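You operate a simulated robot arm through the tools that you are given. There is no shell and no other tool.

Carry out the task below with a simulated robot arm. There is one attempt and no reset: what you move stays moved.

Task
Set the controls near the top of the pale table. At the end: the white switch is switched on; the yellow dial is turned to free; the white speed dial is turned to fast; the green switch is switched on; whatever was shut is shut again. Leave all else as you found it, and nothing knocked over.
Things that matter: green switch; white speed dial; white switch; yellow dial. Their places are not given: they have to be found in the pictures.

It is judged by the outcome, as a careful person would: the job done as asked, and still so three seconds after it is handed in. It fails if anything else is knocked over, pushed out of place, dropped, spilled or broken.

Robot
A 7-joint arm with a two-finger parallel gripper, fixed in place. Base frame: the origin is on the floor under the middle of its stand, x ahead of it, y to its left, z up; the work surface is at about z = 0.8. Lengths are in m, angles in degrees, forces in N, time in s.
It reaches about 1.372 m from its shoulder. Its first joint turns from -149.0 to 149.0 degrees. Payload 3.43 kg.
Tool frame: the origin (TCP) lies between the finger pads and is the grasp point; the fingertips stand 0.03 m ahead of it; z points along the fingers, y is the line along which they close. Largest opening 0.094 m; finger width 0.028, thickness 0.01; the body of the gripper, 0.05 by 0.096 m, starts 0.055 m behind the TCP.
Orientation is that of the tool frame in the base frame, as [roll, pitch, yaw] about the fixed x, y, z axes, in that order (R = Rz(yaw) Ry(pitch) Rx(roll)). With the fingers straight down and closing along the base's y, the tool's x points along the base's -x, its y along +y and its z along -z.

Tools
- The arm moves only by the tool servo_tool. Its argument "moves" is a list of rows, each a list of 6 numbers: the shift along the tool's x, y, z in cm, then the turn, a rotation vector about the tool's x, y, z in degrees. In form: [[x, y, z, ax, ay, az], ...]. A call has 1 to 20 rows; each row is the pose to reach, as a shift and turn from the pose commanded when the call began, along the tool's axes at that moment. "fingers" is the finger opening in cm, from 0 to 9.4, set as the call begins (left out, the last holds). A row lasts 0.2 s, in which the tool goes at most 0.05 m and 8.6 degrees; a call with a longer step from one row to the next is refused whole, and so is a gripper value outside its range. Where a pose cannot be reached the arm comes as near as it can. A force on the tool above 40 N (or 10 N above the force at the start of the call, whichever is more), or a blocked arm, ends the call early, and 0.2 s more pass. Each finger travels about 0.045 m/s and halts on what it meets, pressing with about 31 N; the grip force reading is that of the motor and also rises with nothing between the fingers. The clock runs only during rows and for 0.2 s after the last one: add rows that repeat a pose to give the fingers time. It gives the time, the measured TCP pose, the force on the tool (base axes), the opening and the grip force at its end, in the units of the frame above (readings bear some noise), with the torque about the TCP (base axes, N m) and any sound that the robot's microphone picked up, and new pictures: "show" is both (left out), scene, wrist or none.
- Cameras (640 x 400 px; columns grow to the right, rows downward): "scene" is fixed at [0.3975, 0.6486, 1.4257]; the picture's right is [0.96, 0.28, 0.00], its down [0.21, -0.72, -0.66] and it looks along [-0.18, 0.64, -0.75] (base axes); focal length 334 px, centre (320, 200). "wrist" rides on the gripper at [0.076, 0.014, -0.102] in the tool frame; the picture's right is [-0.18, 0.98, 0.00], its down [-0.75, -0.14, -0.64] and it looks along [-0.63, -0.12, 0.77] (tool axes); focal length 243 px, centre (320, 200).
- locate(camera, pixels): for up to 12 pixels [column, row] of the newest picture of that camera ("zoom" is the newest enlarged one), the place [x, y, z] in the base frame of the surface seen there, good to about 0.003 m. It takes no simulated time.
- close_up(camera, box): a new picture of the part [left, top, right, bottom] of that camera's present view, enlarged. It takes no simulated time.
- hand_in(): hands the job in; it is judged then, once.

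Unless the task says otherwise, let go and move clear before handing in.

The tools are called after "Emit:" as a command line: name --pt "numbers of a row" for each row, then --argument value for the rest, lists and objects as JSON in quotes. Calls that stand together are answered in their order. servo_tool: Moves the arm, as the interface text tells. Its arguments: {"type":"object","properties":{"moves":{"type":"array","items":{"type":"array","items":{"type":"number"}}},"fingers":{"type":"number"},"show":{"type":"string","enum":["both","scene","wrist","none"]}},"required":["moves"]} The other tools are called the same way: locate (camera, pixels) gives the place of the surface under pixels of a picture; close_up (camera, box) takes an enlarged picture of a part of a camera's view; hand_in () hands the job in.

At the start:

```text
time_s: 0.0
tcp_pos: [0.0224, 0.9881, 1.1148]
orientation: [-180.0, -0.1, -180.0]
ft_force: [0.1, 0.5, -0.3]
ft_torque: [0.03, 0.01, 0.01]
width: 0.094
gripper_force: 0.1
```

scene: 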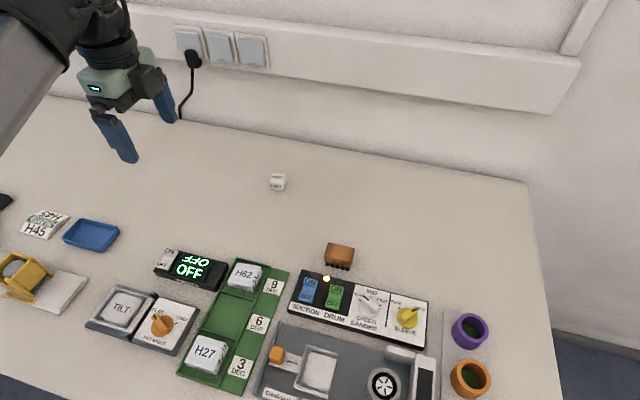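
wrist: 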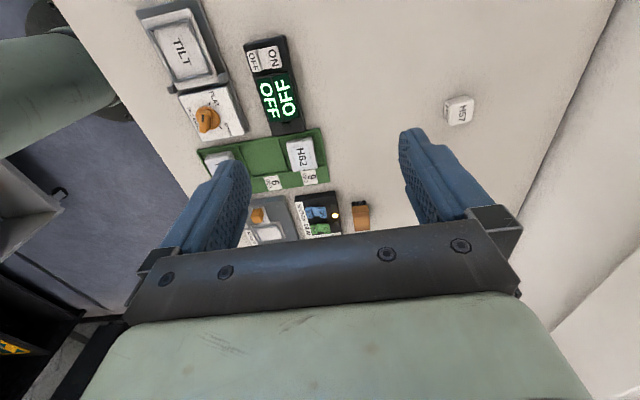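

The scene shows a control panel around (360,305) with blue/green switches, a white speed dial and a yellow dial, and another black box with a white switch at (190,268). I'll zoom in on both to read the labels.

Emit:
close_up --camera "scene" --box '[280, 240, 440, 360]'

Emit:
close_up --camera "scene" --box '[80, 230, 300, 390]'

Emit:
close_up --camera "wrist" --box '[130, 0, 380, 240]'

```text
3.33 times, centred on (360, 300) of scene
```

zoom: 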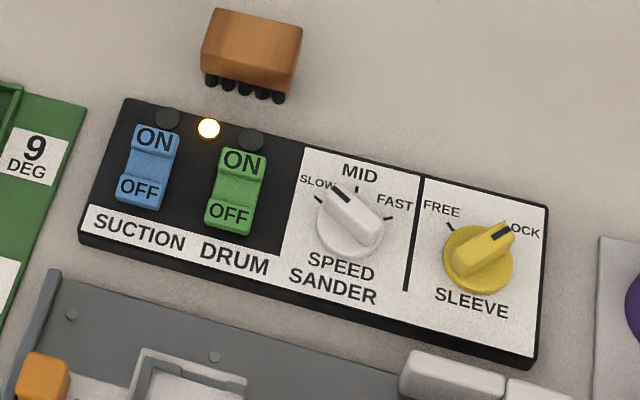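

```text
2.50 times, centred on (190, 310) of scene
```

zoom: 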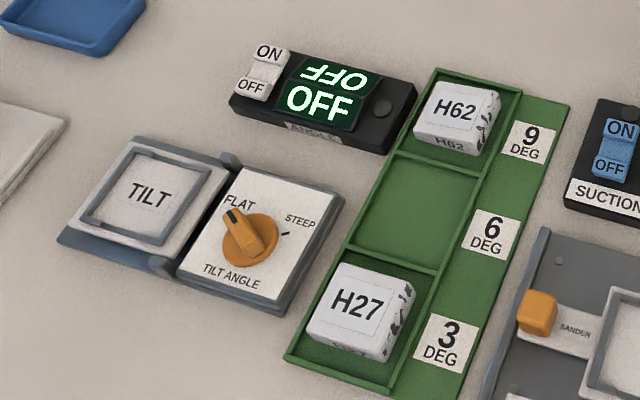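

```text
1.67 times, centred on (255, 120) of wrist
```

zoom: 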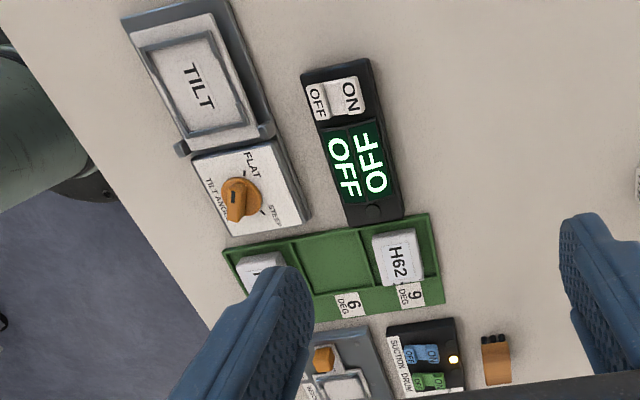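

The dials and switches are legible: SLEEVE (yellow) at LOCK, SPEED (white) at SLOW, DRUM green, and the white switch on the ANGLE box. I'll look at the lower and left areas and locate the key points.

Emit:
close_up --camera "scene" --box '[240, 310, 400, 400]'

Emit:
close_up --camera "scene" --box '[380, 280, 500, 400]'

Emit:
close_up --camera "scene" --box '[0, 180, 130, 320]'

Emit:
close_up --camera "scene" --box '[140, 235, 240, 300]'

Emit:
close_up --camera "scene" --box '[285, 260, 365, 325]'

Emit:
close_up --camera "scene" --box '[345, 275, 435, 350]'

```text
4.00 times, centred on (320, 355) of scene
```

zoom: 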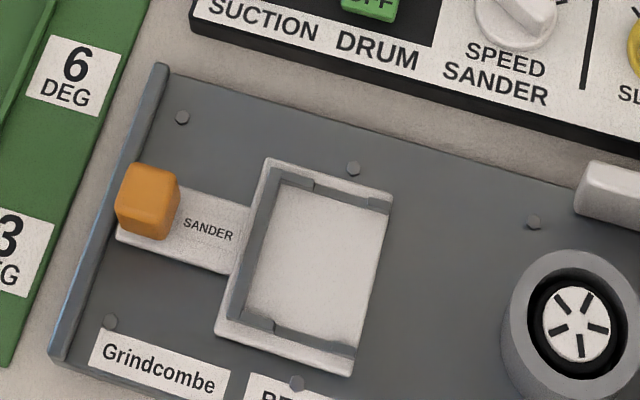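

```text
3.33 times, centred on (440, 340) of scene
```

zoom: 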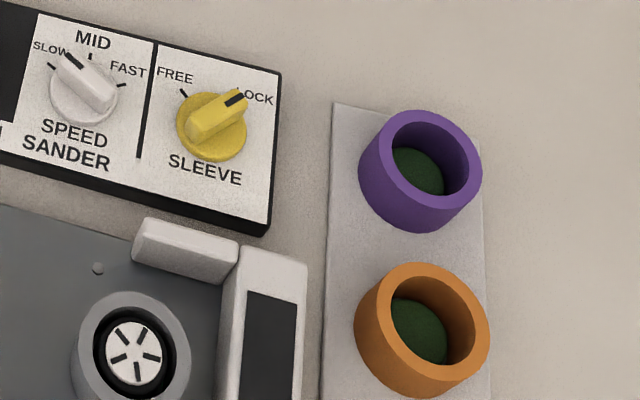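

```text
2.86 times, centred on (65, 250) of scene
```

zoom: 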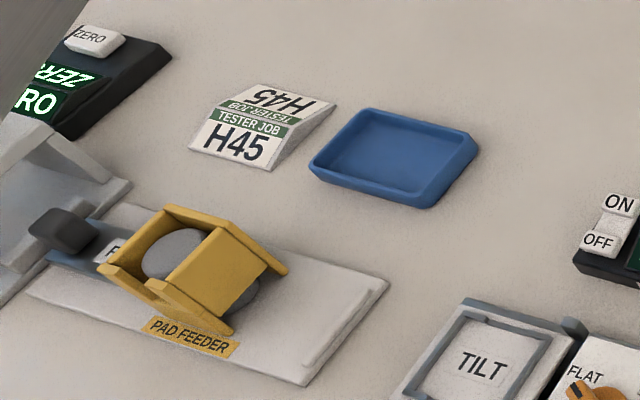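

```text
6.15 times, centred on (190, 268) of scene
```

zoom: 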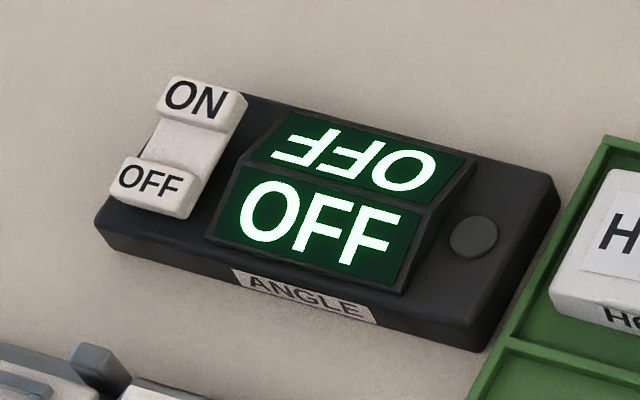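

```text
6.15 times, centred on (325, 292) of scene
```

zoom: 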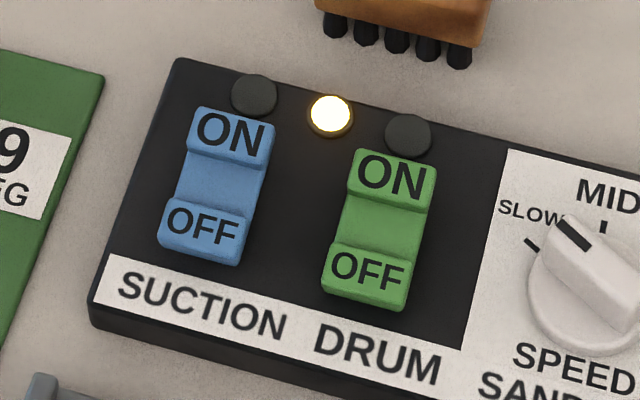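

```text
5.33 times, centred on (390, 312) of scene
```

zoom: 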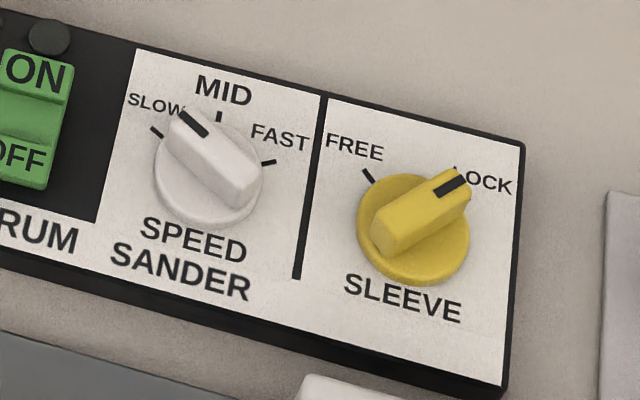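

All three rockers look OFF (ON ends raised). I'll measure the surface points of the dials in the newest zoom, plus the switches in the scene picture.

Emit:
locate --camera "zoom" --pixels '[[180, 120], [240, 195], [210, 158], [156, 132], [219, 117], [268, 163], [450, 185], [390, 235], [420, 210], [369, 176], [456, 168], [420, 270]]'

Emit:
locate --camera "scene" --pixels '[[172, 252], [165, 263], [333, 289], [332, 302], [311, 281], [307, 296], [297, 285], [428, 310], [170, 268], [215, 270], [340, 257], [295, 305]]'

```text
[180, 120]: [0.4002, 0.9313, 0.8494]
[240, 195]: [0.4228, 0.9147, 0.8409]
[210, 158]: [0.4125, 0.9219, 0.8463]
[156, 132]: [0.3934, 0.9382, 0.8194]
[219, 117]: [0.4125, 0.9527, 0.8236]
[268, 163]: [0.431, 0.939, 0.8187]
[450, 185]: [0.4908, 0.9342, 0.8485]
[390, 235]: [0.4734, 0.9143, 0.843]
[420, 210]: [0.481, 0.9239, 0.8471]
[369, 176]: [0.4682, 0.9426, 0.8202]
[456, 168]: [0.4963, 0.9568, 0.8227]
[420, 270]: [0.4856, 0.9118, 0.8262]
```

```text
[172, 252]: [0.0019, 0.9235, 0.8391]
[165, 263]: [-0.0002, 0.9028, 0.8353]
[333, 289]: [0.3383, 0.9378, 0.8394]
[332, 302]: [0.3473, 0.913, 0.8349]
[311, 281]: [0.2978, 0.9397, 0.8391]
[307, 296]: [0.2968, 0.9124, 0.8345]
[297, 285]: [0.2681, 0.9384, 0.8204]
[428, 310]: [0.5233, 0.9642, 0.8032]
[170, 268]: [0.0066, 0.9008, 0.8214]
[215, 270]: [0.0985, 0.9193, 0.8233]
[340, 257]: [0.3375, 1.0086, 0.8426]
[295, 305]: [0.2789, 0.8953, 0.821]
```

The yellow dial sits around (0.482, 0.925) pointing at LOCK, and the white dial around (0.412, 0.924) at SLOW. I'll move at a safe height to above the yellow dial and view it with the wrist camera.

Emit:
servo_tool --pt "-3.8 -0.5 0.4 0 0 0" --pt "-7.6 -1.0 1.2 0 0 0" --pt "-11.5 -1.5 2.2 0 0 0" --pt "-15.3 -2.0 3.2 0 0 0" --pt "-19.2 -2.6 4.2 0 0 0" --pt "-23 -3.1 5.2 0 0 0" --pt "-26.8 -3.6 6.2 0 0 0" --pt "-30.6 -4.2 7.2 0 0 0" --pt "-34.5 -4.7 8.2 0 0 0" --pt "-38.3 -5.2 9.2 0 0 0" --pt "-42.1 -5.8 10.2 0 0 0" --pt "-46 -6.3 11.5 0 0 0" --fingers 4 --show "both"

```text
time_s: 2.6
tcp_pos: [0.4811, 0.926, 1.0002]
orientation: [-179.9, 0.0, -179.9]
ft_force: [-0.5, -1.4, 0.5]
ft_torque: [-0.02, -0.03, 0.02]
width: 0.04
gripper_force: 0.1
```

scene: 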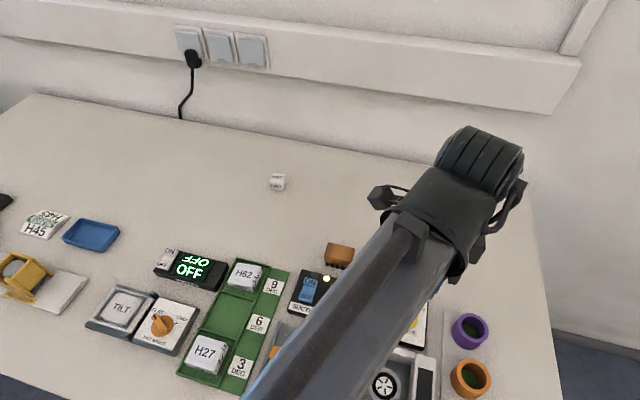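
wrist: 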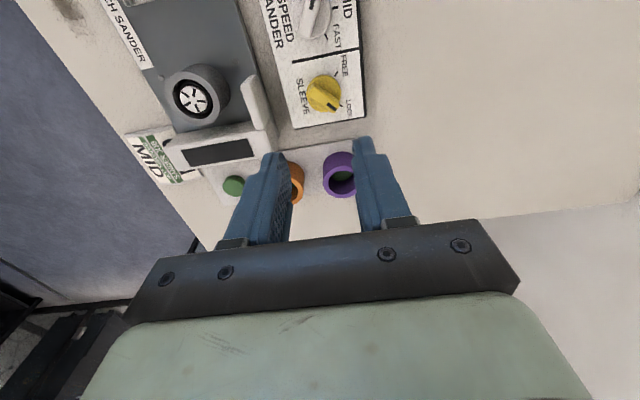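

The wrist view shows the yellow dial clearly at (324,93). I'll zoom in to refine the dial geometry.

Emit:
close_up --camera "wrist" --box '[250, 0, 410, 140]'

```text
2.86 times, centred on (330, 70) of wrist
```

zoom: 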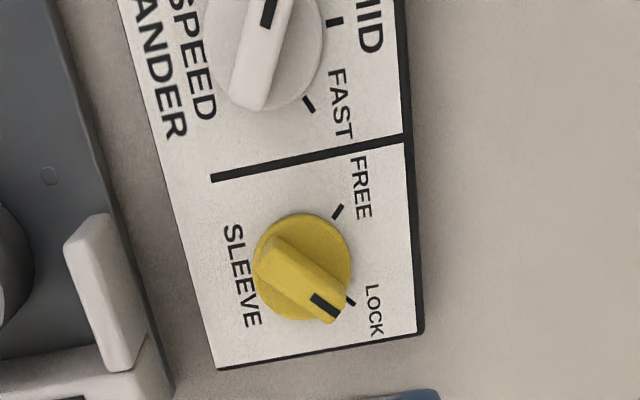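

Emit:
locate --camera "zoom" --pixels '[[266, 252], [332, 312], [300, 282], [337, 213], [350, 300], [270, 235], [345, 245], [290, 315], [258, 290], [282, 268], [240, 350], [309, 104]]'

```text
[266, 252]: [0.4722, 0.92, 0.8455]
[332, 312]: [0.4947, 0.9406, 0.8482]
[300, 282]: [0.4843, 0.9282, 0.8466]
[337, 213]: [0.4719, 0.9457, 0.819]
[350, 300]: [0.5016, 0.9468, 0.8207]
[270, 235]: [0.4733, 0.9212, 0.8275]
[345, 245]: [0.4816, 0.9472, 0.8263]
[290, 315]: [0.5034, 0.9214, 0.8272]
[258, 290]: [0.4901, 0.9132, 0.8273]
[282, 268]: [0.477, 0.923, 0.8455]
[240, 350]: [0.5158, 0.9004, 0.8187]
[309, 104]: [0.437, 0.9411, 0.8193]
```

The dial's circle fits a centre near (0.487, 0.930), bar angle about 45°, and FREE tick about 90° counter-clockwise from it. I'll rotate the gripper −135° (about base z) in free space so that the turning toward FREE brings the wrist back, checking it is reachable.

Emit:
servo_tool --pt "0 0 0 0 0 8" --pt "0 0 0 0 0 16" --pt "0 0 0 0 0 24" --pt "0 0 0 0 0 32" --pt "0 0 0 0 0 40" --pt "0 0 0 0 0 48" --pt "0 0 0 0 0 56" --pt "0 0 0 0 0 64" --pt "0 0 0 0 0 72" --pt "0 0 0 0 0 80" --pt "0 0 0 0 0 88" --pt "0 0 0 0 0 96" --pt "0 0 0 0 0 104" --pt "0 0 0 0 0 112" --pt "0 0 0 0 0 120" --pt "0 0 0 0 0 128" --pt "0 0 0 0 0 135" --pt "0 0 0 0 0 135" --show "both"

```text
time_s: 6.4
tcp_pos: [0.4828, 0.9249, 0.9998]
orientation: [180.0, 0.1, 72.5]
ft_force: [0.1, -0.2, -0.4]
ft_torque: [-0.02, -0.01, 0.0]
width: 0.04
gripper_force: 0.1
out of reach, approached as far as the arm can: row 14, 15, 16, 17, 18
```

scene: 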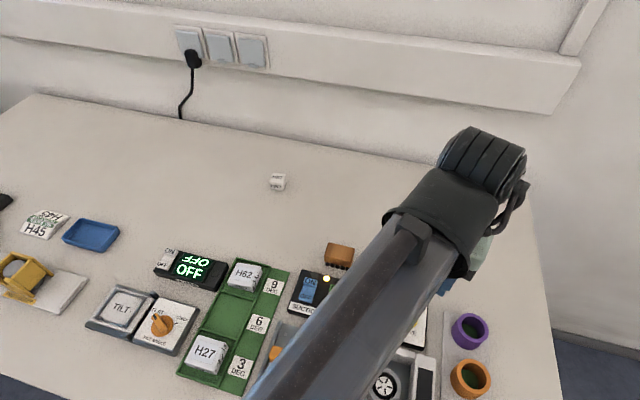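
wrist: 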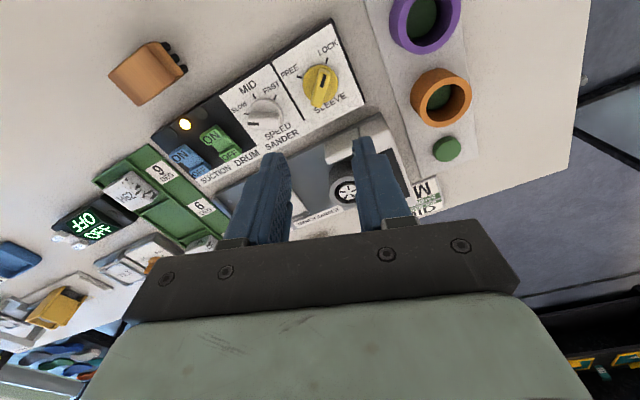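

The wrist stops at about −107°, so I'll use the positive side instead. This view shows the panel nicely; I'll take a close-up to refine dial positions from this second viewpoint.

Emit:
close_up --camera "wrist" --box '[150, 20, 370, 190]'

```text
2.35 times, centred on (260, 105) of wrist
```

zoom: 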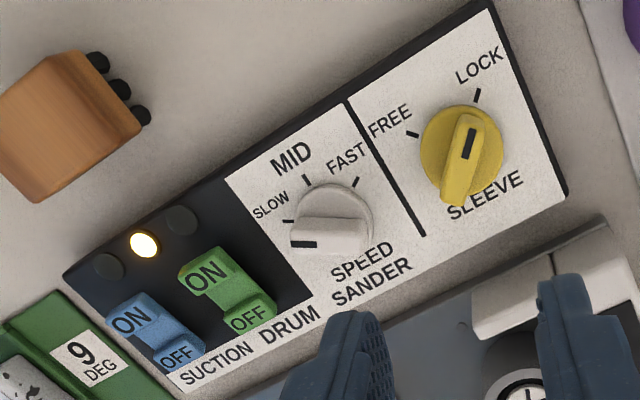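

Emit:
locate --camera "zoom" --pixels '[[467, 122], [453, 197], [462, 155], [412, 134], [477, 95], [424, 150], [495, 165], [470, 107], [295, 240], [362, 235], [289, 221], [356, 182]]'

Emit:
locate --camera "zoom" --pixels '[[307, 179], [368, 200], [340, 185], [300, 210], [200, 270], [245, 318], [130, 315], [180, 355], [225, 295], [154, 335], [145, 243], [330, 238]]'

```text
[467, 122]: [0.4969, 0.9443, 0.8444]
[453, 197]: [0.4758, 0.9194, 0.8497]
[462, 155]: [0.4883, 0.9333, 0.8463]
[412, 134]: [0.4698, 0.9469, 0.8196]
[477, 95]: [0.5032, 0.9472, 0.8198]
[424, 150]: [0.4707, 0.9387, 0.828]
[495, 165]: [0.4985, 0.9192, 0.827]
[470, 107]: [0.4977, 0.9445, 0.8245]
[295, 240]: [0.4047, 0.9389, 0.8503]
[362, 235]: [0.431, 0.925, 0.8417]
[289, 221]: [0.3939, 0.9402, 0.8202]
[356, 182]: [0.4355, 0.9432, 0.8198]
```

```text
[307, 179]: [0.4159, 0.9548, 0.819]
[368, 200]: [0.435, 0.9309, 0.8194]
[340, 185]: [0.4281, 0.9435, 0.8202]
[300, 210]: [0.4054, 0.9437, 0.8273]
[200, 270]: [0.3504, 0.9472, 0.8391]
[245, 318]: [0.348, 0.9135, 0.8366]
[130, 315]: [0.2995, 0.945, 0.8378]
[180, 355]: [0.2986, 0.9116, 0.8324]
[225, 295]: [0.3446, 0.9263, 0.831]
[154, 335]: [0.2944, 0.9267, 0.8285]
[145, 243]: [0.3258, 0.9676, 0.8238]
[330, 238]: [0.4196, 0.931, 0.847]
```

Two views agree: yellow centre ≈ (0.487, 0.931), LOCK at ~45°, FREE at ~135°; white centre ≈ (0.415, 0.931), SLOW ~150°, FAST ~30°. Now I rotate the gripper back the other way toward +45°.

Emit:
servo_tool --pt "0 0 0 0 0 -7.5" --pt "0 0 0 0 0 -15" --pt "0 0 0 0 0 -22.5" --pt "0 0 0 0 0 -30" --pt "0 0 0 0 0 -37.5" --pt "0 0 0 0 0 -45" --pt "0 0 0 0 0 -52.5" --pt "0 0 0 0 0 -60" --pt "0 0 0 0 0 -67.5" --pt "0 0 0 0 0 -75" --pt "0 0 0 0 0 -82.5" --pt "0 0 0 0 0 -90" --pt "0 0 0 0 0 -97.5" --pt "0 0 0 0 0 -105" --pt "0 0 0 0 0 -112.5" --pt "0 0 0 0 0 -120" --pt "0 0 0 0 0 -127.5" --pt "0 0 0 0 0 -135" --pt "0 0 0 0 0 -142.5" --pt "0 0 0 0 0 -150" --show "none"

```text
time_s: 10.6
tcp_pos: [0.4822, 0.9256, 0.9999]
orientation: [-180.0, 0.0, -137.4]
ft_force: [0.3, -1.0, -0.3]
ft_torque: [0.01, -0.01, -0.01]
width: 0.0398
gripper_force: 0.0
```

The wrist is at +42.6°. I'll centre over the yellow dial, trim to 45°, and go down to z≈0.90 to check alignment with the wrist camera.

Emit:
servo_tool --pt "-0.74 0.07 2.5 0 0 -2.4" --pt "-0.74 0.07 5 0 0 -2.4" --pt "-0.74 0.07 7.5 0 0 -2.4" --pt "-0.74 0.07 10 0 0 -2.4" --pt "-0.74 0.07 10 0 0 -2.4" --show "both"

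```text
time_s: 11.8
tcp_pos: [0.4872, 0.9305, 0.899]
orientation: [179.9, 0.0, -135.1]
ft_force: [0.3, 0.1, 0.5]
ft_torque: [0.0, -0.01, -0.03]
width: 0.0399
gripper_force: 0.0
```

scene: 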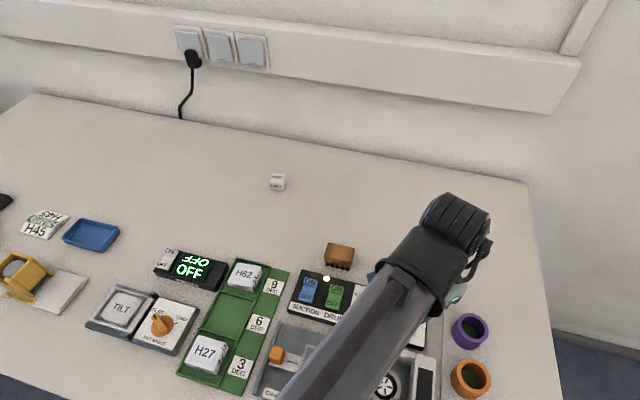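
wrist: 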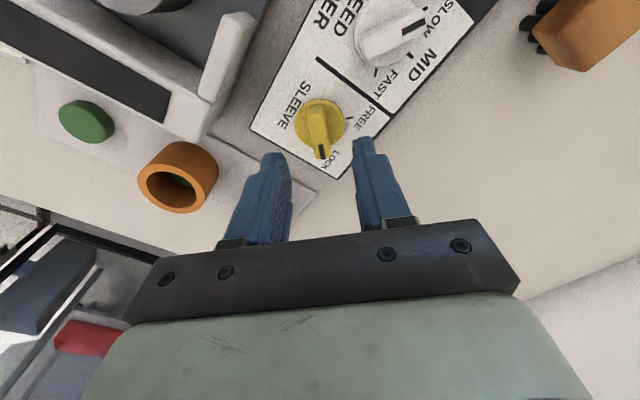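

The bar at (318,130) lies neatly between the fingers. Descending to z≈0.862 with fingers open 4 cm, then closing in the next call.

Emit:
servo_tool --pt "0 0 1.3 0 0 0" --pt "0 0 2.5 0 0 0" --pt "0 0 3.6 0 0 0" --pt "0 0 3.7 0 0 0" --fingers 4 --show "wrist"

```text
time_s: 12.8
tcp_pos: [0.4878, 0.9311, 0.8629]
orientation: [179.9, -0.1, -135.3]
ft_force: [-0.2, 0.1, -0.6]
ft_torque: [0.01, 0.0, 0.04]
width: 0.0403
gripper_force: 0.0
```

wrist: 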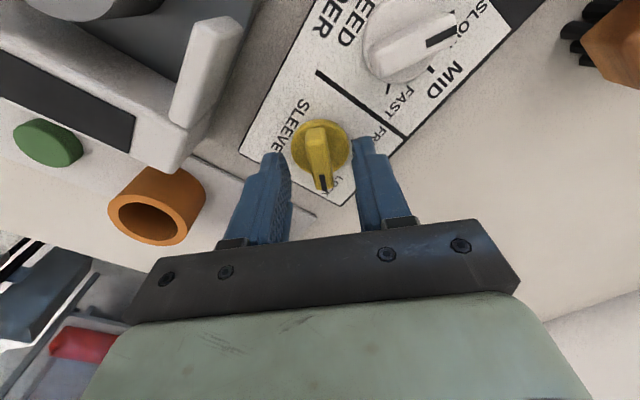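

The fingers straddle the yellow bar with no contact. Closing on it now.

Emit:
servo_tool --pt "0 0 0 0 0 0" --pt "0 0 0 0 0 0" --pt "0 0 0 0 0 0" --pt "0 0 0 0 0 0" --fingers 0 --show "wrist"

```text
time_s: 13.8
tcp_pos: [0.4869, 0.9298, 0.8629]
orientation: [-179.9, 0.0, -135.1]
ft_force: [-2.9, 3.5, 0.2]
ft_torque: [-0.03, 0.02, 0.28]
width: 0.012
gripper_force: 45.3
```

wrist: 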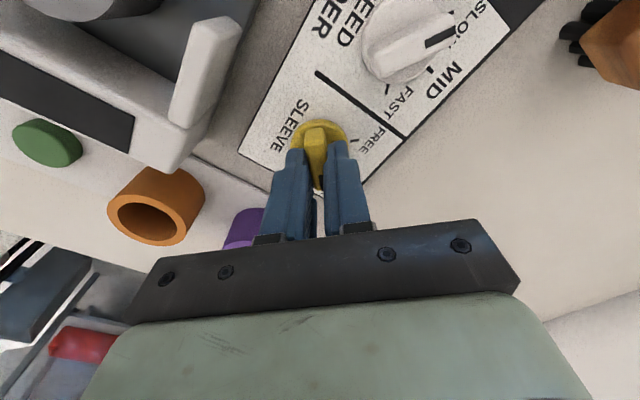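

The bar is gripped (width 12 mm) with small forces. Turning counter-clockwise (seen from above) by about 88° toward FREE.

Emit:
servo_tool --pt "0 0 0 0 0 -7" --pt "0 0 0 0 0 -14" --pt "0 0 0 0 0 -21" --pt "0 0 0 0 0 -28" --pt "0 0 0 0 0 -35" --pt "0 0 0 0 0 -42" --pt "0 0 0 0 0 -49" --pt "0 0 0 0 0 -56" --pt "0 0 0 0 0 -63" --pt "0 0 0 0 0 -70" --pt "0 0 0 0 0 -77" --pt "0 0 0 0 0 -83" --pt "0 0 0 0 0 -88" --pt "0 0 0 0 0 -88" --fingers 0 --show "both"

```text
time_s: 16.8
tcp_pos: [0.4842, 0.9304, 0.8633]
orientation: [179.8, 0.2, -47.0]
ft_force: [-34.4, 3.6, 2.6]
ft_torque: [-0.5, 0.0, -0.01]
width: 0.012
gripper_force: 45.3
```

scene: 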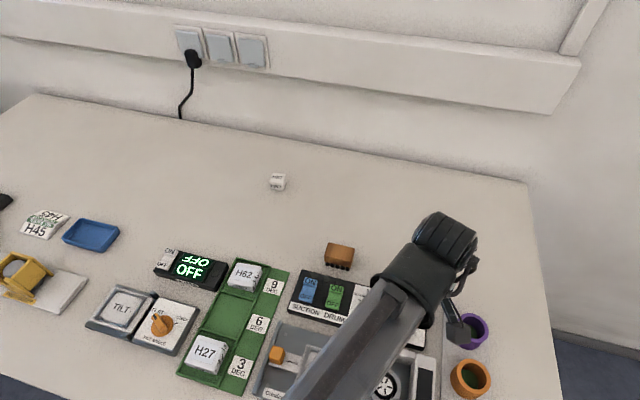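
wrist: 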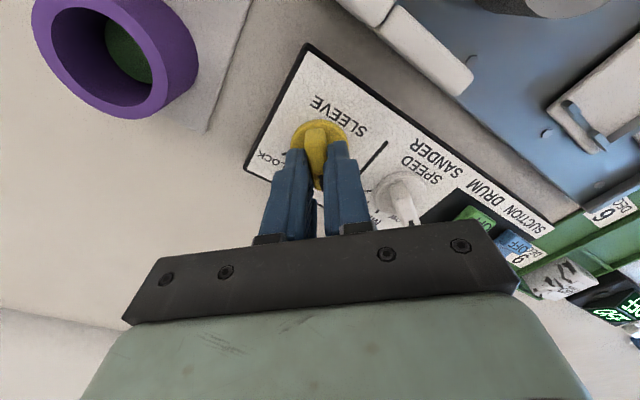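

The wrist turned 88° (yaw −47°) and the dial followed, though a 34 N side force shows my centre is a few mm off. I'll release, rise and check the pointer.

Emit:
servo_tool --pt "0 0 0 0 0 0" --pt "0 0 0 0 0 0" --pt "0 0 0 0 0 0" --pt "0 0 -2 0 0 0" --pt "0 0 -5 0 0 0" --pt "0 0 -8 0 0 0" --pt "0 0 -8 0 0 0" --fingers 4 --show "both"

```text
time_s: 18.4
tcp_pos: [0.4882, 0.9296, 0.9423]
orientation: [179.9, 0.0, -47.2]
ft_force: [-0.3, 0.0, 0.2]
ft_torque: [-0.04, 0.03, -0.02]
width: 0.0401
gripper_force: 0.0
```

scene: 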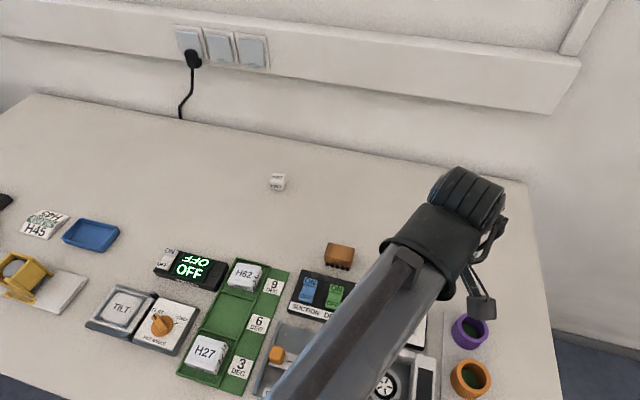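
wrist: 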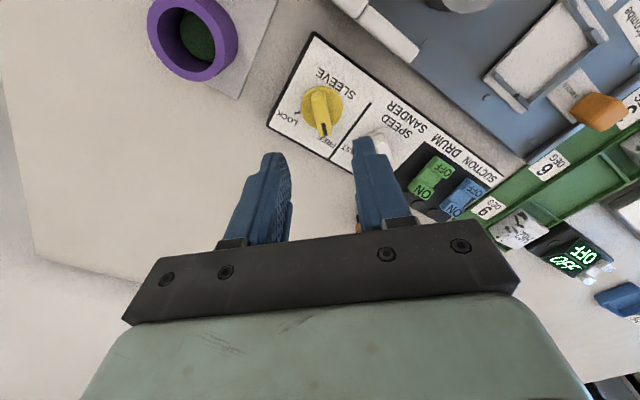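

Emit:
close_up --camera "wrist" --box '[260, 40, 400, 180]'

```text
2.86 times, centred on (330, 110) of wrist
```

zoom: 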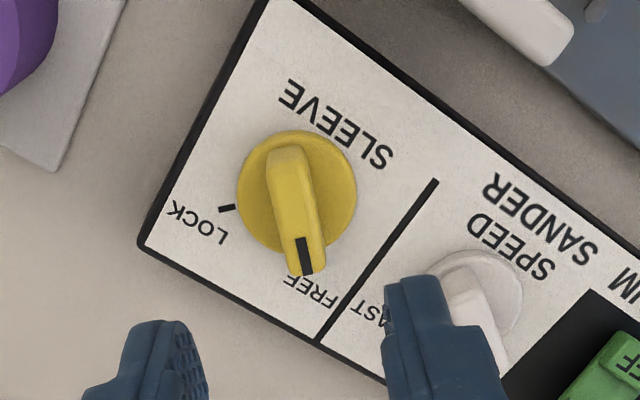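

Emit:
locate --camera "zoom" --pixels '[[303, 242], [306, 270], [284, 153], [294, 200], [227, 208], [241, 180], [352, 205], [297, 132], [265, 245], [340, 230], [308, 278], [345, 160]]'

```text
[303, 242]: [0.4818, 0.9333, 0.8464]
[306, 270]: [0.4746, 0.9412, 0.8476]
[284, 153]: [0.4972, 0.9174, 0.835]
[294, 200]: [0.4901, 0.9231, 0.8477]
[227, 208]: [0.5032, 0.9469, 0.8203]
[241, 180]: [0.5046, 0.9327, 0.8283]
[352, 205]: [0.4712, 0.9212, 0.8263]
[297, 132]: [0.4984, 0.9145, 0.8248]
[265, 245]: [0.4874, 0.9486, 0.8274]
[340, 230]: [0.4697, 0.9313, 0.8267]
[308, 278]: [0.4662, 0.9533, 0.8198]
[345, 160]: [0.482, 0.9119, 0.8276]
```

The yellow pointer is now at ~133°, on the FREE mark (FREE tick ≈135°). From the grip kinematics the true axis was ~2 mm less in x and y than the wrist estimate, so I'll use (0.414, 0.929) for the white dial and move over it, rotating 17° further.

Emit:
servo_tool --pt "-1.25 1.37 0 0 0 -4.3" --pt "-2.5 2.74 0 0 0 -8.6" --pt "-3.75 4.11 0 0 0 -12.9" --pt "-5.0 5.48 0 0 0 -17.2" --pt "-5.0 5.48 2 0 0 -17.2" --pt "-5.0 5.48 4 0 0 -17.2" --pt "-5.0 5.48 4 0 0 -17.2" --fingers 4 --show "both"

```text
time_s: 20.0
tcp_pos: [0.4133, 0.9297, 0.902]
orientation: [180.0, -0.1, -30.0]
ft_force: [0.2, -0.5, -0.3]
ft_torque: [0.03, -0.02, 0.02]
width: 0.04
gripper_force: 0.1
```

scene: 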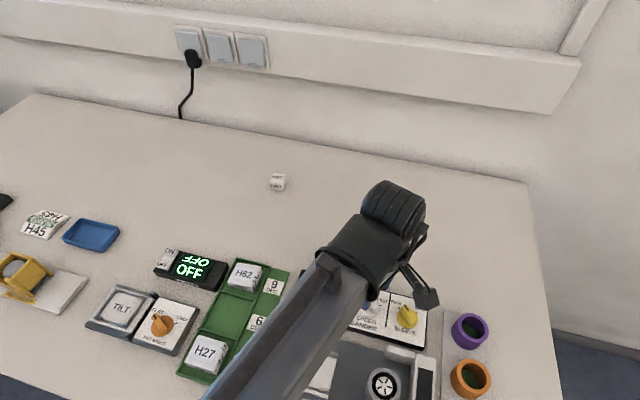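
wrist: 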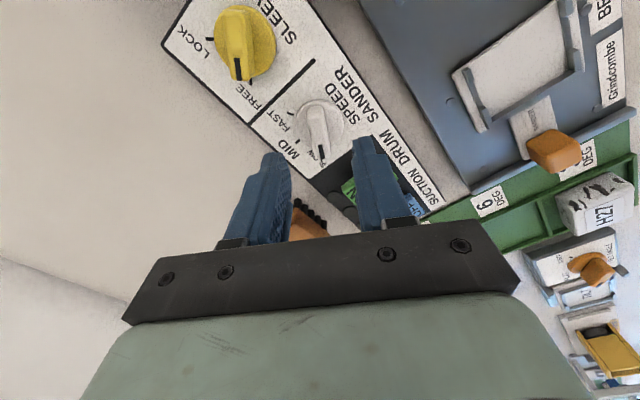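

Emit:
close_up --camera "wrist" --box '[200, 0, 400, 190]'

Emit:
close_up --camera "scene" --box '[345, 275, 435, 350]'

```text
2.11 times, centred on (300, 95) of wrist
```

zoom: 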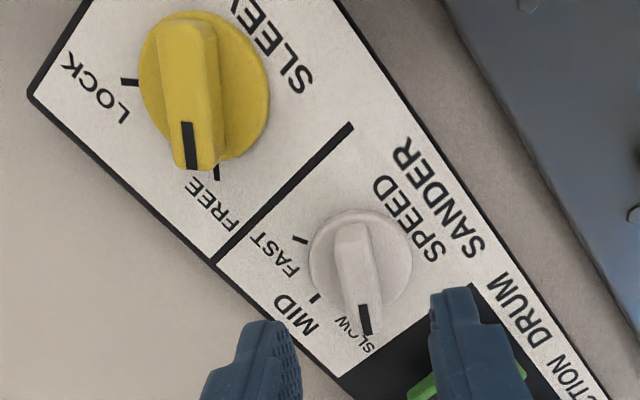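

```text
5.33 times, centred on (390, 312) of scene
```

zoom: 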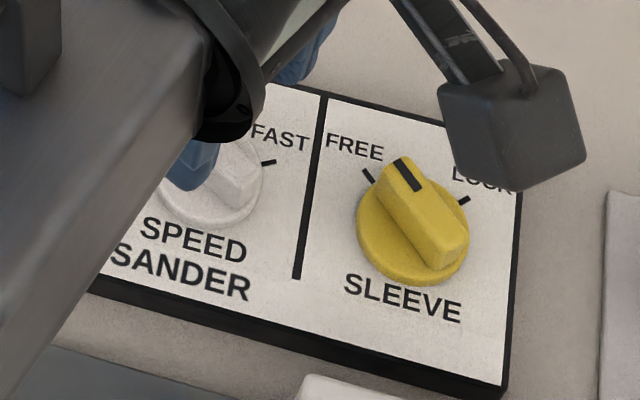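

The yellow dial looks near FREE; I'll measure its bar angle precisely from both cameras before going on.

Emit:
locate --camera "zoom" --pixels '[[401, 163], [416, 186], [408, 175], [425, 205], [445, 245], [369, 176], [463, 200], [413, 281], [358, 225], [467, 228], [395, 205], [437, 200]]'

```text
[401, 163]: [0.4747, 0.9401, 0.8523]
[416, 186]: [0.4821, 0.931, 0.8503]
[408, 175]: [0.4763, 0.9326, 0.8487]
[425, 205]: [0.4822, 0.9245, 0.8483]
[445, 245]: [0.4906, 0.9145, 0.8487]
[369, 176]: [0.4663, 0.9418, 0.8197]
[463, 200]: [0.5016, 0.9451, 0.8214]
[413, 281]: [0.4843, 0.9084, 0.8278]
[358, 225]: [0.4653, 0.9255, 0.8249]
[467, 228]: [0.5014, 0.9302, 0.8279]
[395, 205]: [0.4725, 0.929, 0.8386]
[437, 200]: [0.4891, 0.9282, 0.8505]
```

Emit:
close_up --camera "wrist" --box '[270, 80, 370, 180]'

```text
4.00 times, centred on (320, 130) of wrist
```

zoom: 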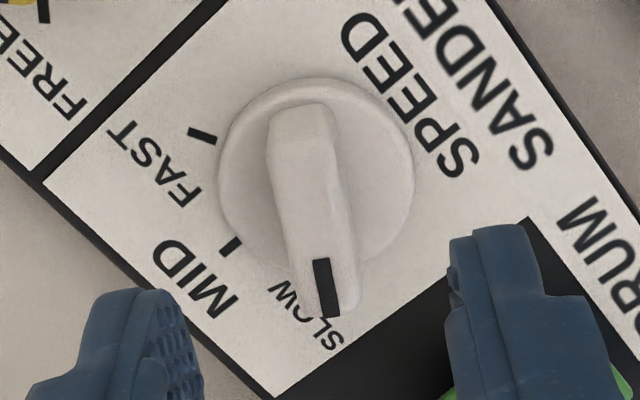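

Emit:
locate --camera "zoom" --pixels '[[321, 262], [329, 312], [300, 150], [312, 210], [203, 136], [236, 244], [222, 160], [410, 190], [320, 80], [395, 125], [340, 308], [304, 130]]'

```text
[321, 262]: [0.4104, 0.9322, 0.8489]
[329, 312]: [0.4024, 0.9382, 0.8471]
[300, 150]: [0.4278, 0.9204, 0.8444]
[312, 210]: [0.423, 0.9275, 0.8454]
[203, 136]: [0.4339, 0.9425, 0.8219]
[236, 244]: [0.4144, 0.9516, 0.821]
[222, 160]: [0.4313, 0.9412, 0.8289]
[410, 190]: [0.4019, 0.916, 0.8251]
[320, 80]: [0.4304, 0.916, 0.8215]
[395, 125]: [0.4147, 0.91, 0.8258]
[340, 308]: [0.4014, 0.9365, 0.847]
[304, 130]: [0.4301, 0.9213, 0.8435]
```

White bar measured at ~149°, centre (0.4145, 0.929), matching the tool pose. Descending and then closing on it.

Emit:
servo_tool --pt "0 0 1.3 0 0 0" --pt "0 0 2.6 0 0 0" --pt "0 0 3.8 0 0 0" --pt "0 0 3.9 0 0 0" --pt "0 0 3.9 0 0 0" --fingers 4 --show "wrist"

Emit:
servo_tool --pt "0 0 0 0 0 0" --pt "0 0 0 0 0 0" --pt "0 0 0 0 0 0" --pt "0 0 0 0 0 0" --fingers 0 --show "wrist"

```text
time_s: 21.2
tcp_pos: [0.4137, 0.9296, 0.8644]
orientation: [180.0, 0.0, -29.9]
ft_force: [-0.3, 0.0, 0.6]
ft_torque: [-0.06, -0.02, -0.03]
width: 0.0404
gripper_force: 0.0
```

wrist: 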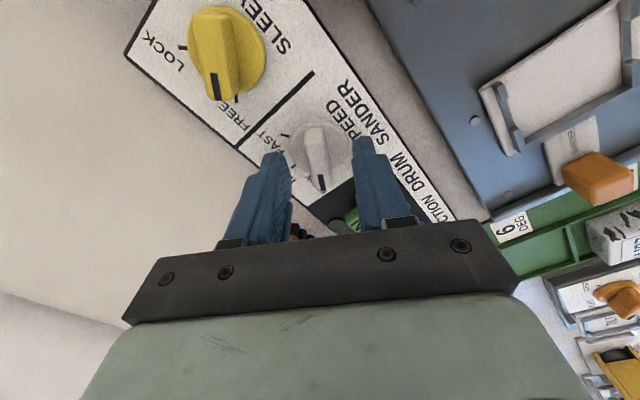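

```text
time_s: 22.2
tcp_pos: [0.4124, 0.9313, 0.8635]
orientation: [-180.0, 0.0, -30.0]
ft_force: [1.5, 3.7, -0.5]
ft_torque: [0.04, -0.04, -0.01]
width: 0.0121
gripper_force: 45.1
```

wrist: 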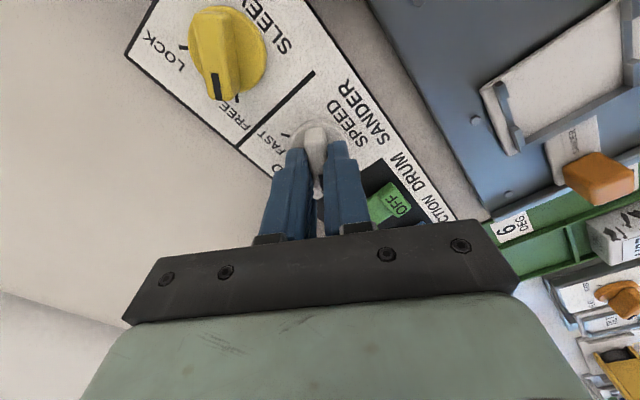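

Gripped (12 mm, low forces, near-zero torque). Turning clockwise 60° first, then checking forces.

Emit:
servo_tool --pt "0 0 0 0 0 6.7" --pt "0 0 0 0 0 13.4" --pt "0 0 0 0 0 20" --pt "0 0 0 0 0 26.7" --pt "0 0 0 0 0 33.4" --pt "0 0 0 0 0 40" --pt "0 0 0 0 0 46.7" --pt "0 0 0 0 0 53.4" --pt "0 0 0 0 0 60" --fingers 0 --show "wrist"

```text
time_s: 24.2
tcp_pos: [0.4153, 0.9313, 0.8647]
orientation: [-179.9, 0.0, -90.1]
ft_force: [18.7, 20.1, 12.4]
ft_torque: [-0.62, -0.32, 0.03]
width: 0.0119
gripper_force: 45.3
```

wrist: 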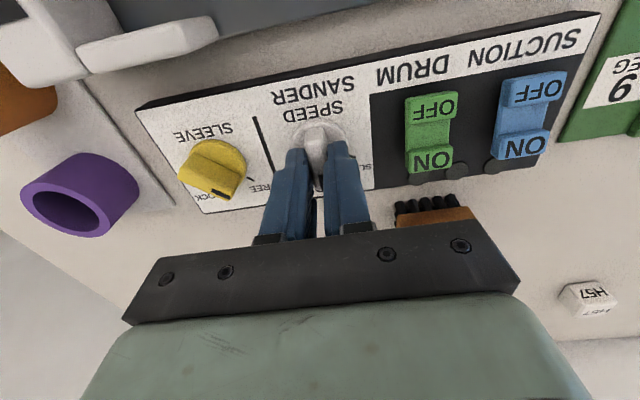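

The dial followed to MID (bar upright). A side force of ~20 N in +x and +y has built up, so I'll relieve it by a small shift and continue another 60° to FAST.

Emit:
servo_tool --pt "-0.1 -0.1 0 0 0 0" --pt "-0.2 -0.18 0 0 0 0" --pt "-0.2 -0.18 0 0 0 6.7" --pt "-0.2 -0.18 0 0 0 13.4" --pt "-0.2 -0.18 0 0 0 20" --pt "-0.2 -0.18 0 0 0 26.7" --pt "-0.2 -0.18 0 0 0 33.4" --pt "-0.2 -0.18 0 0 0 40" --fingers 0 --show "wrist"

```text
time_s: 26.0
tcp_pos: [0.415, 0.9299, 0.8651]
orientation: [-179.9, -0.1, -130.1]
ft_force: [13.4, -10.1, 6.9]
ft_torque: [0.3, -0.52, 0.03]
width: 0.0119
gripper_force: 45.4
```

wrist: 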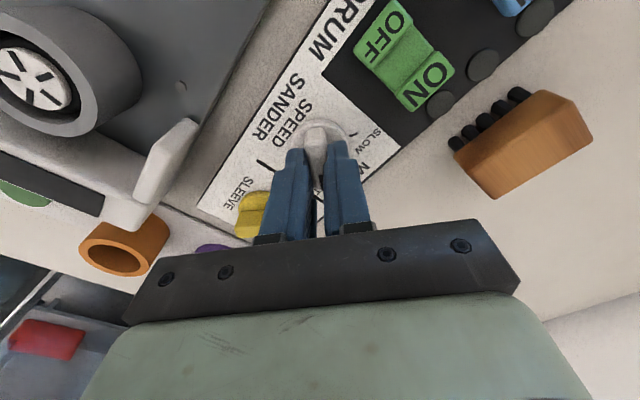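

At 100° of turn, with modest forces. Relieving a little along the closing line and finishing the last ~20° to FAST.

Emit:
servo_tool --pt "0 -0.08 0 0 0 3" --pt "0 -0.15 0 0 0 8" --pt "0 -0.15 0 0 0 14" --pt "0 -0.15 0 0 0 19.5" --pt "0 -0.15 0 0 0 19.5" --fingers 0 --show "wrist"

```text
time_s: 27.2
tcp_pos: [0.4173, 0.9305, 0.8638]
orientation: [180.0, -0.1, -149.4]
ft_force: [7.9, -12.5, 3.6]
ft_torque: [-0.65, 0.57, 0.02]
width: 0.012
gripper_force: 44.9
```

wrist: 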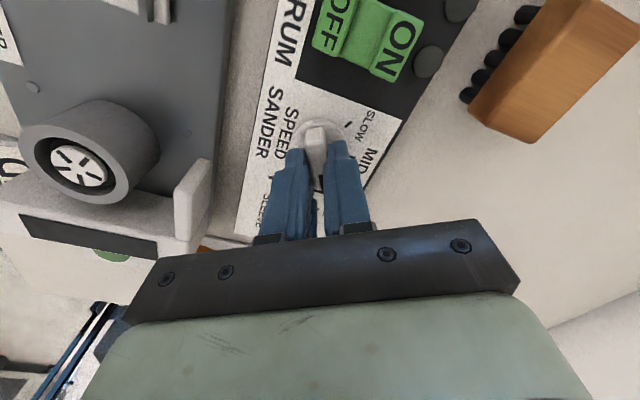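

The gripper is now at yaw −149.4°, so the bar should be at ~30° (FAST). Releasing and rising to check.

Emit:
servo_tool --pt "0 0 0 0 0 0" --pt "0 0 0 0 0 0" --pt "0 0 0 0 0 0" --pt "0 0 -2 0 0 0" --pt "0 0 -5 0 0 0" --pt "0 0 -8 0 0 0" --pt "0 0 -10 0 0 0" --pt "0 0 -10 0 0 0" --fingers 4 --show "both"

```text
time_s: 29.0
tcp_pos: [0.4164, 0.9293, 0.9632]
orientation: [180.0, -0.1, -149.5]
ft_force: [-0.1, 0.0, 0.6]
ft_torque: [0.0, 0.02, 0.0]
width: 0.0401
gripper_force: 0.0
```

scene: 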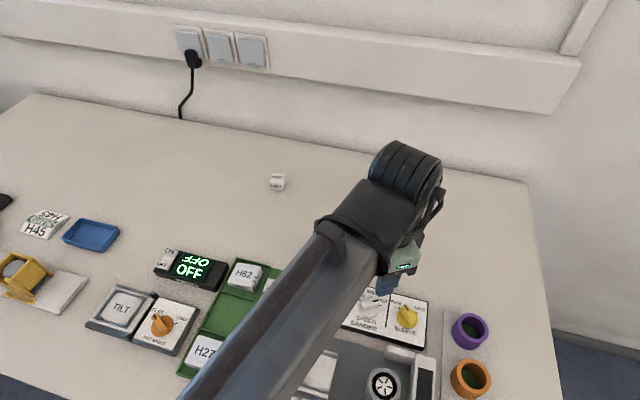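
wrist: 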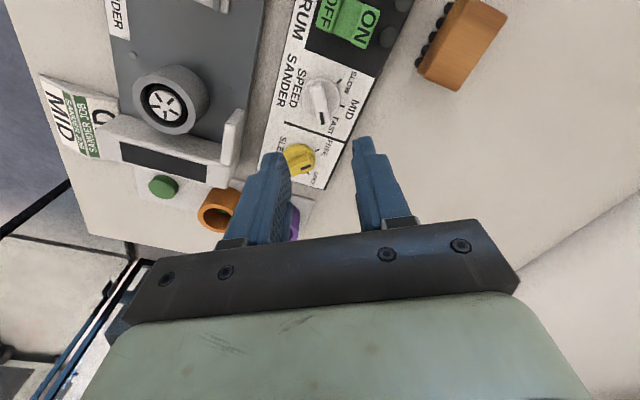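

Emit:
close_up --camera "wrist" --box '[260, 60, 380, 190]'

Emit:
close_up --camera "scene" --box '[345, 275, 435, 350]'

```text
3.08 times, centred on (320, 125) of wrist
```

zoom: 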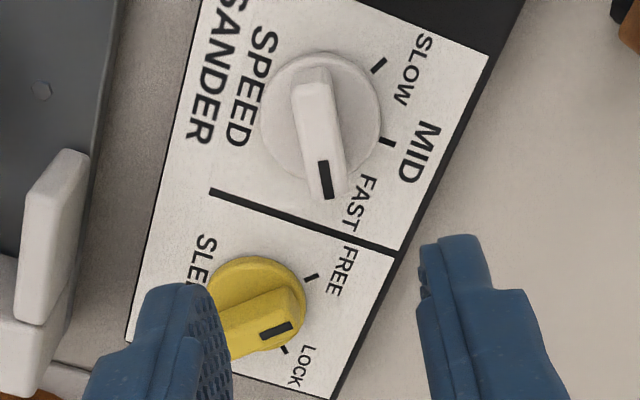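

```text
5.33 times, centred on (390, 312) of scene
```

zoom: 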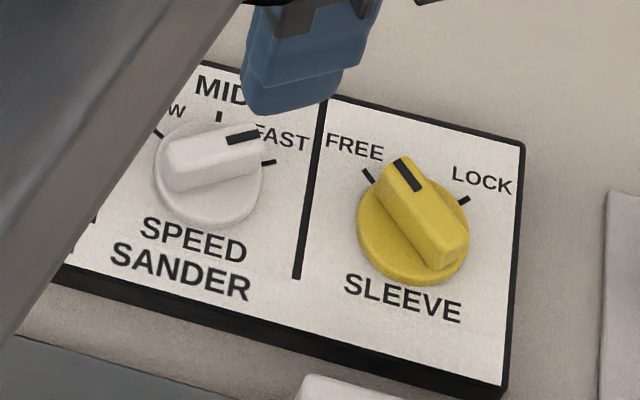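

Both dials look right: white bar at ~31° on the FAST tick, yellow at ~133° on FREE. Next I close the fingers, rotate back to straight, and move above the ON end of the green switch (≈0.345, 0.944).

Emit:
servo_tool --pt "1.1 1.0 0 0 0 6.1" --pt "2.2 2.0 0 0 0 12.2" --pt "3.2 2.9 0 0 0 18.3" --pt "4.3 3.9 0 0 0 24.4" --pt "5.41 4.89 0 0 0 30.5" --pt "5.41 4.89 2 0 0 30.5" --pt "5.41 4.89 4 0 0 30.5" --pt "5.41 4.89 4 0 0 30.5" --fingers 0 --show "both"

```text
time_s: 30.8
tcp_pos: [0.3448, 0.9452, 0.9241]
orientation: [180.0, -0.1, 179.9]
ft_force: [1.0, -0.2, -0.9]
ft_torque: [-0.01, -0.04, -0.01]
width: 0.0
gripper_force: 30.9
```

scene: 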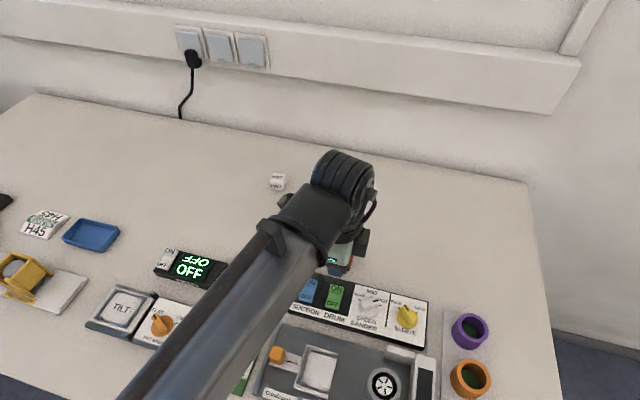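
wrist: 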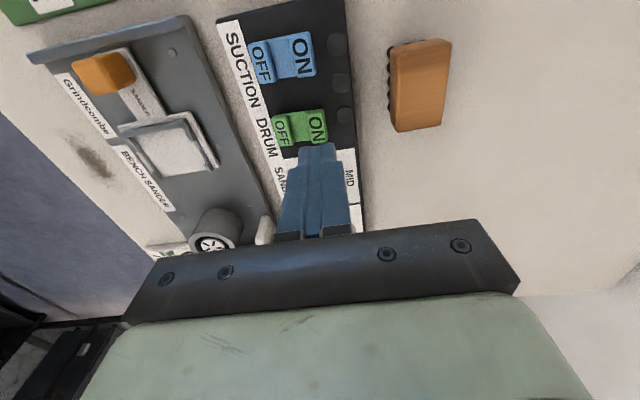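

Emit:
close_up --camera "scene" --box '[285, 260, 440, 355]'

Emit:
close_up --camera "wrist" --box '[220, 0, 400, 160]'

```text
4.13 times, centred on (362, 308) of scene
```

zoom: 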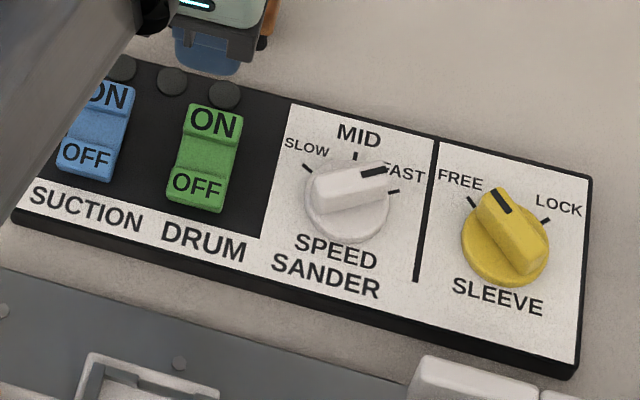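

```text
2.50 times, centred on (310, 80) of wrist
```

zoom: 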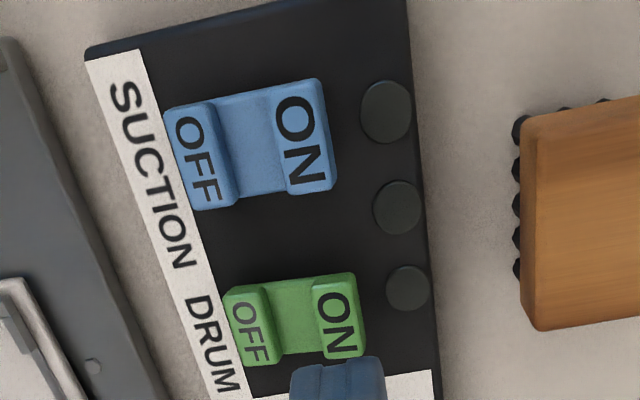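

The amber lamp (sleeve-lock indicator) has gone out, confirming FREE registered. I'll locate the green rocker precisely from this close view.

Emit:
locate --camera "zoom" --pixels '[[340, 318], [356, 315], [325, 320], [248, 330], [290, 310], [345, 285], [405, 288], [360, 345], [310, 140], [205, 165], [260, 150], [335, 348]]'

Emit:
locate --camera "scene" --pixels '[[337, 288], [335, 293], [333, 300], [332, 305], [341, 296], [327, 293]]'

```text
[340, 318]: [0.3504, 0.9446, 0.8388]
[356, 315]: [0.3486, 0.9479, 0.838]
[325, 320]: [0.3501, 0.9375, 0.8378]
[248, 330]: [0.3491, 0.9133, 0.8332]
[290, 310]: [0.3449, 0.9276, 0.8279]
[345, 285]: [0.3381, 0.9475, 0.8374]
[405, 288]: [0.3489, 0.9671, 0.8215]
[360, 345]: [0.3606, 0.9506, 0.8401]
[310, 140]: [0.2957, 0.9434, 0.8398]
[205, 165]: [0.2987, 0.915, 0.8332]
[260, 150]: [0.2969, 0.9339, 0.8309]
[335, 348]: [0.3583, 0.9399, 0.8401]
```

```text
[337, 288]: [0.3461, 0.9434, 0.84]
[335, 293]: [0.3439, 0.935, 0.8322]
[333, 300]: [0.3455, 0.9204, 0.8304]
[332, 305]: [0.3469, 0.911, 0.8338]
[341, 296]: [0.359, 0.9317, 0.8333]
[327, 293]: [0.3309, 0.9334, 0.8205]
```

Green ON end is centred at about (0.348, 0.944), top z≈0.839. Pressing it with closed fingers, slowly near contact.

Emit:
servo_tool --pt "-0.3 -0.1 1.5 0 0 0" --pt "-0.3 -0.1 3 0 0 0" --pt "-0.3 -0.1 4.3 0 0 0" --pt "-0.3 -0.1 4.9 0 0 0" --pt "-0.3 -0.1 5.2 0 0 0" --pt "-0.3 -0.1 5.4 0 0 0" --pt "-0.3 -0.1 5.6 0 0 0" --pt "-0.3 -0.1 5.8 0 0 0" --pt "-0.3 -0.1 6.0 0 0 0" --pt "-0.3 -0.1 6.2 0 0 0" --fingers 0 --show "both"

```text
time_s: 33.0
tcp_pos: [0.3475, 0.9452, 0.8661]
orientation: [179.7, 0.1, -179.8]
ft_force: [1.5, 13.5, 38.3]
ft_torque: [0.22, -0.02, 0.05]
width: 0.0
gripper_force: 30.9
```

scene: 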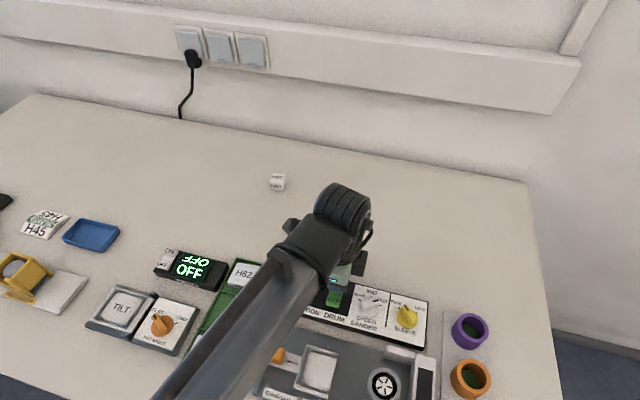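
wrist: 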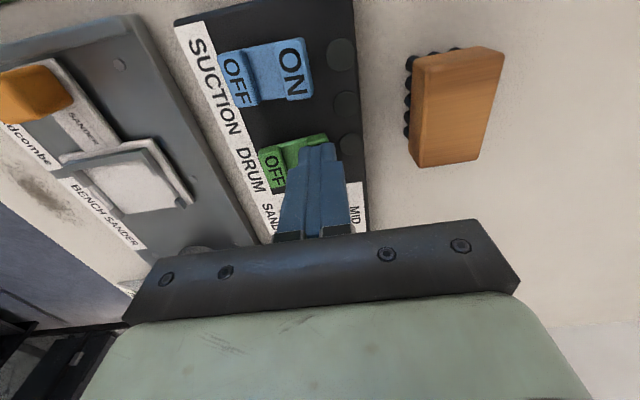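

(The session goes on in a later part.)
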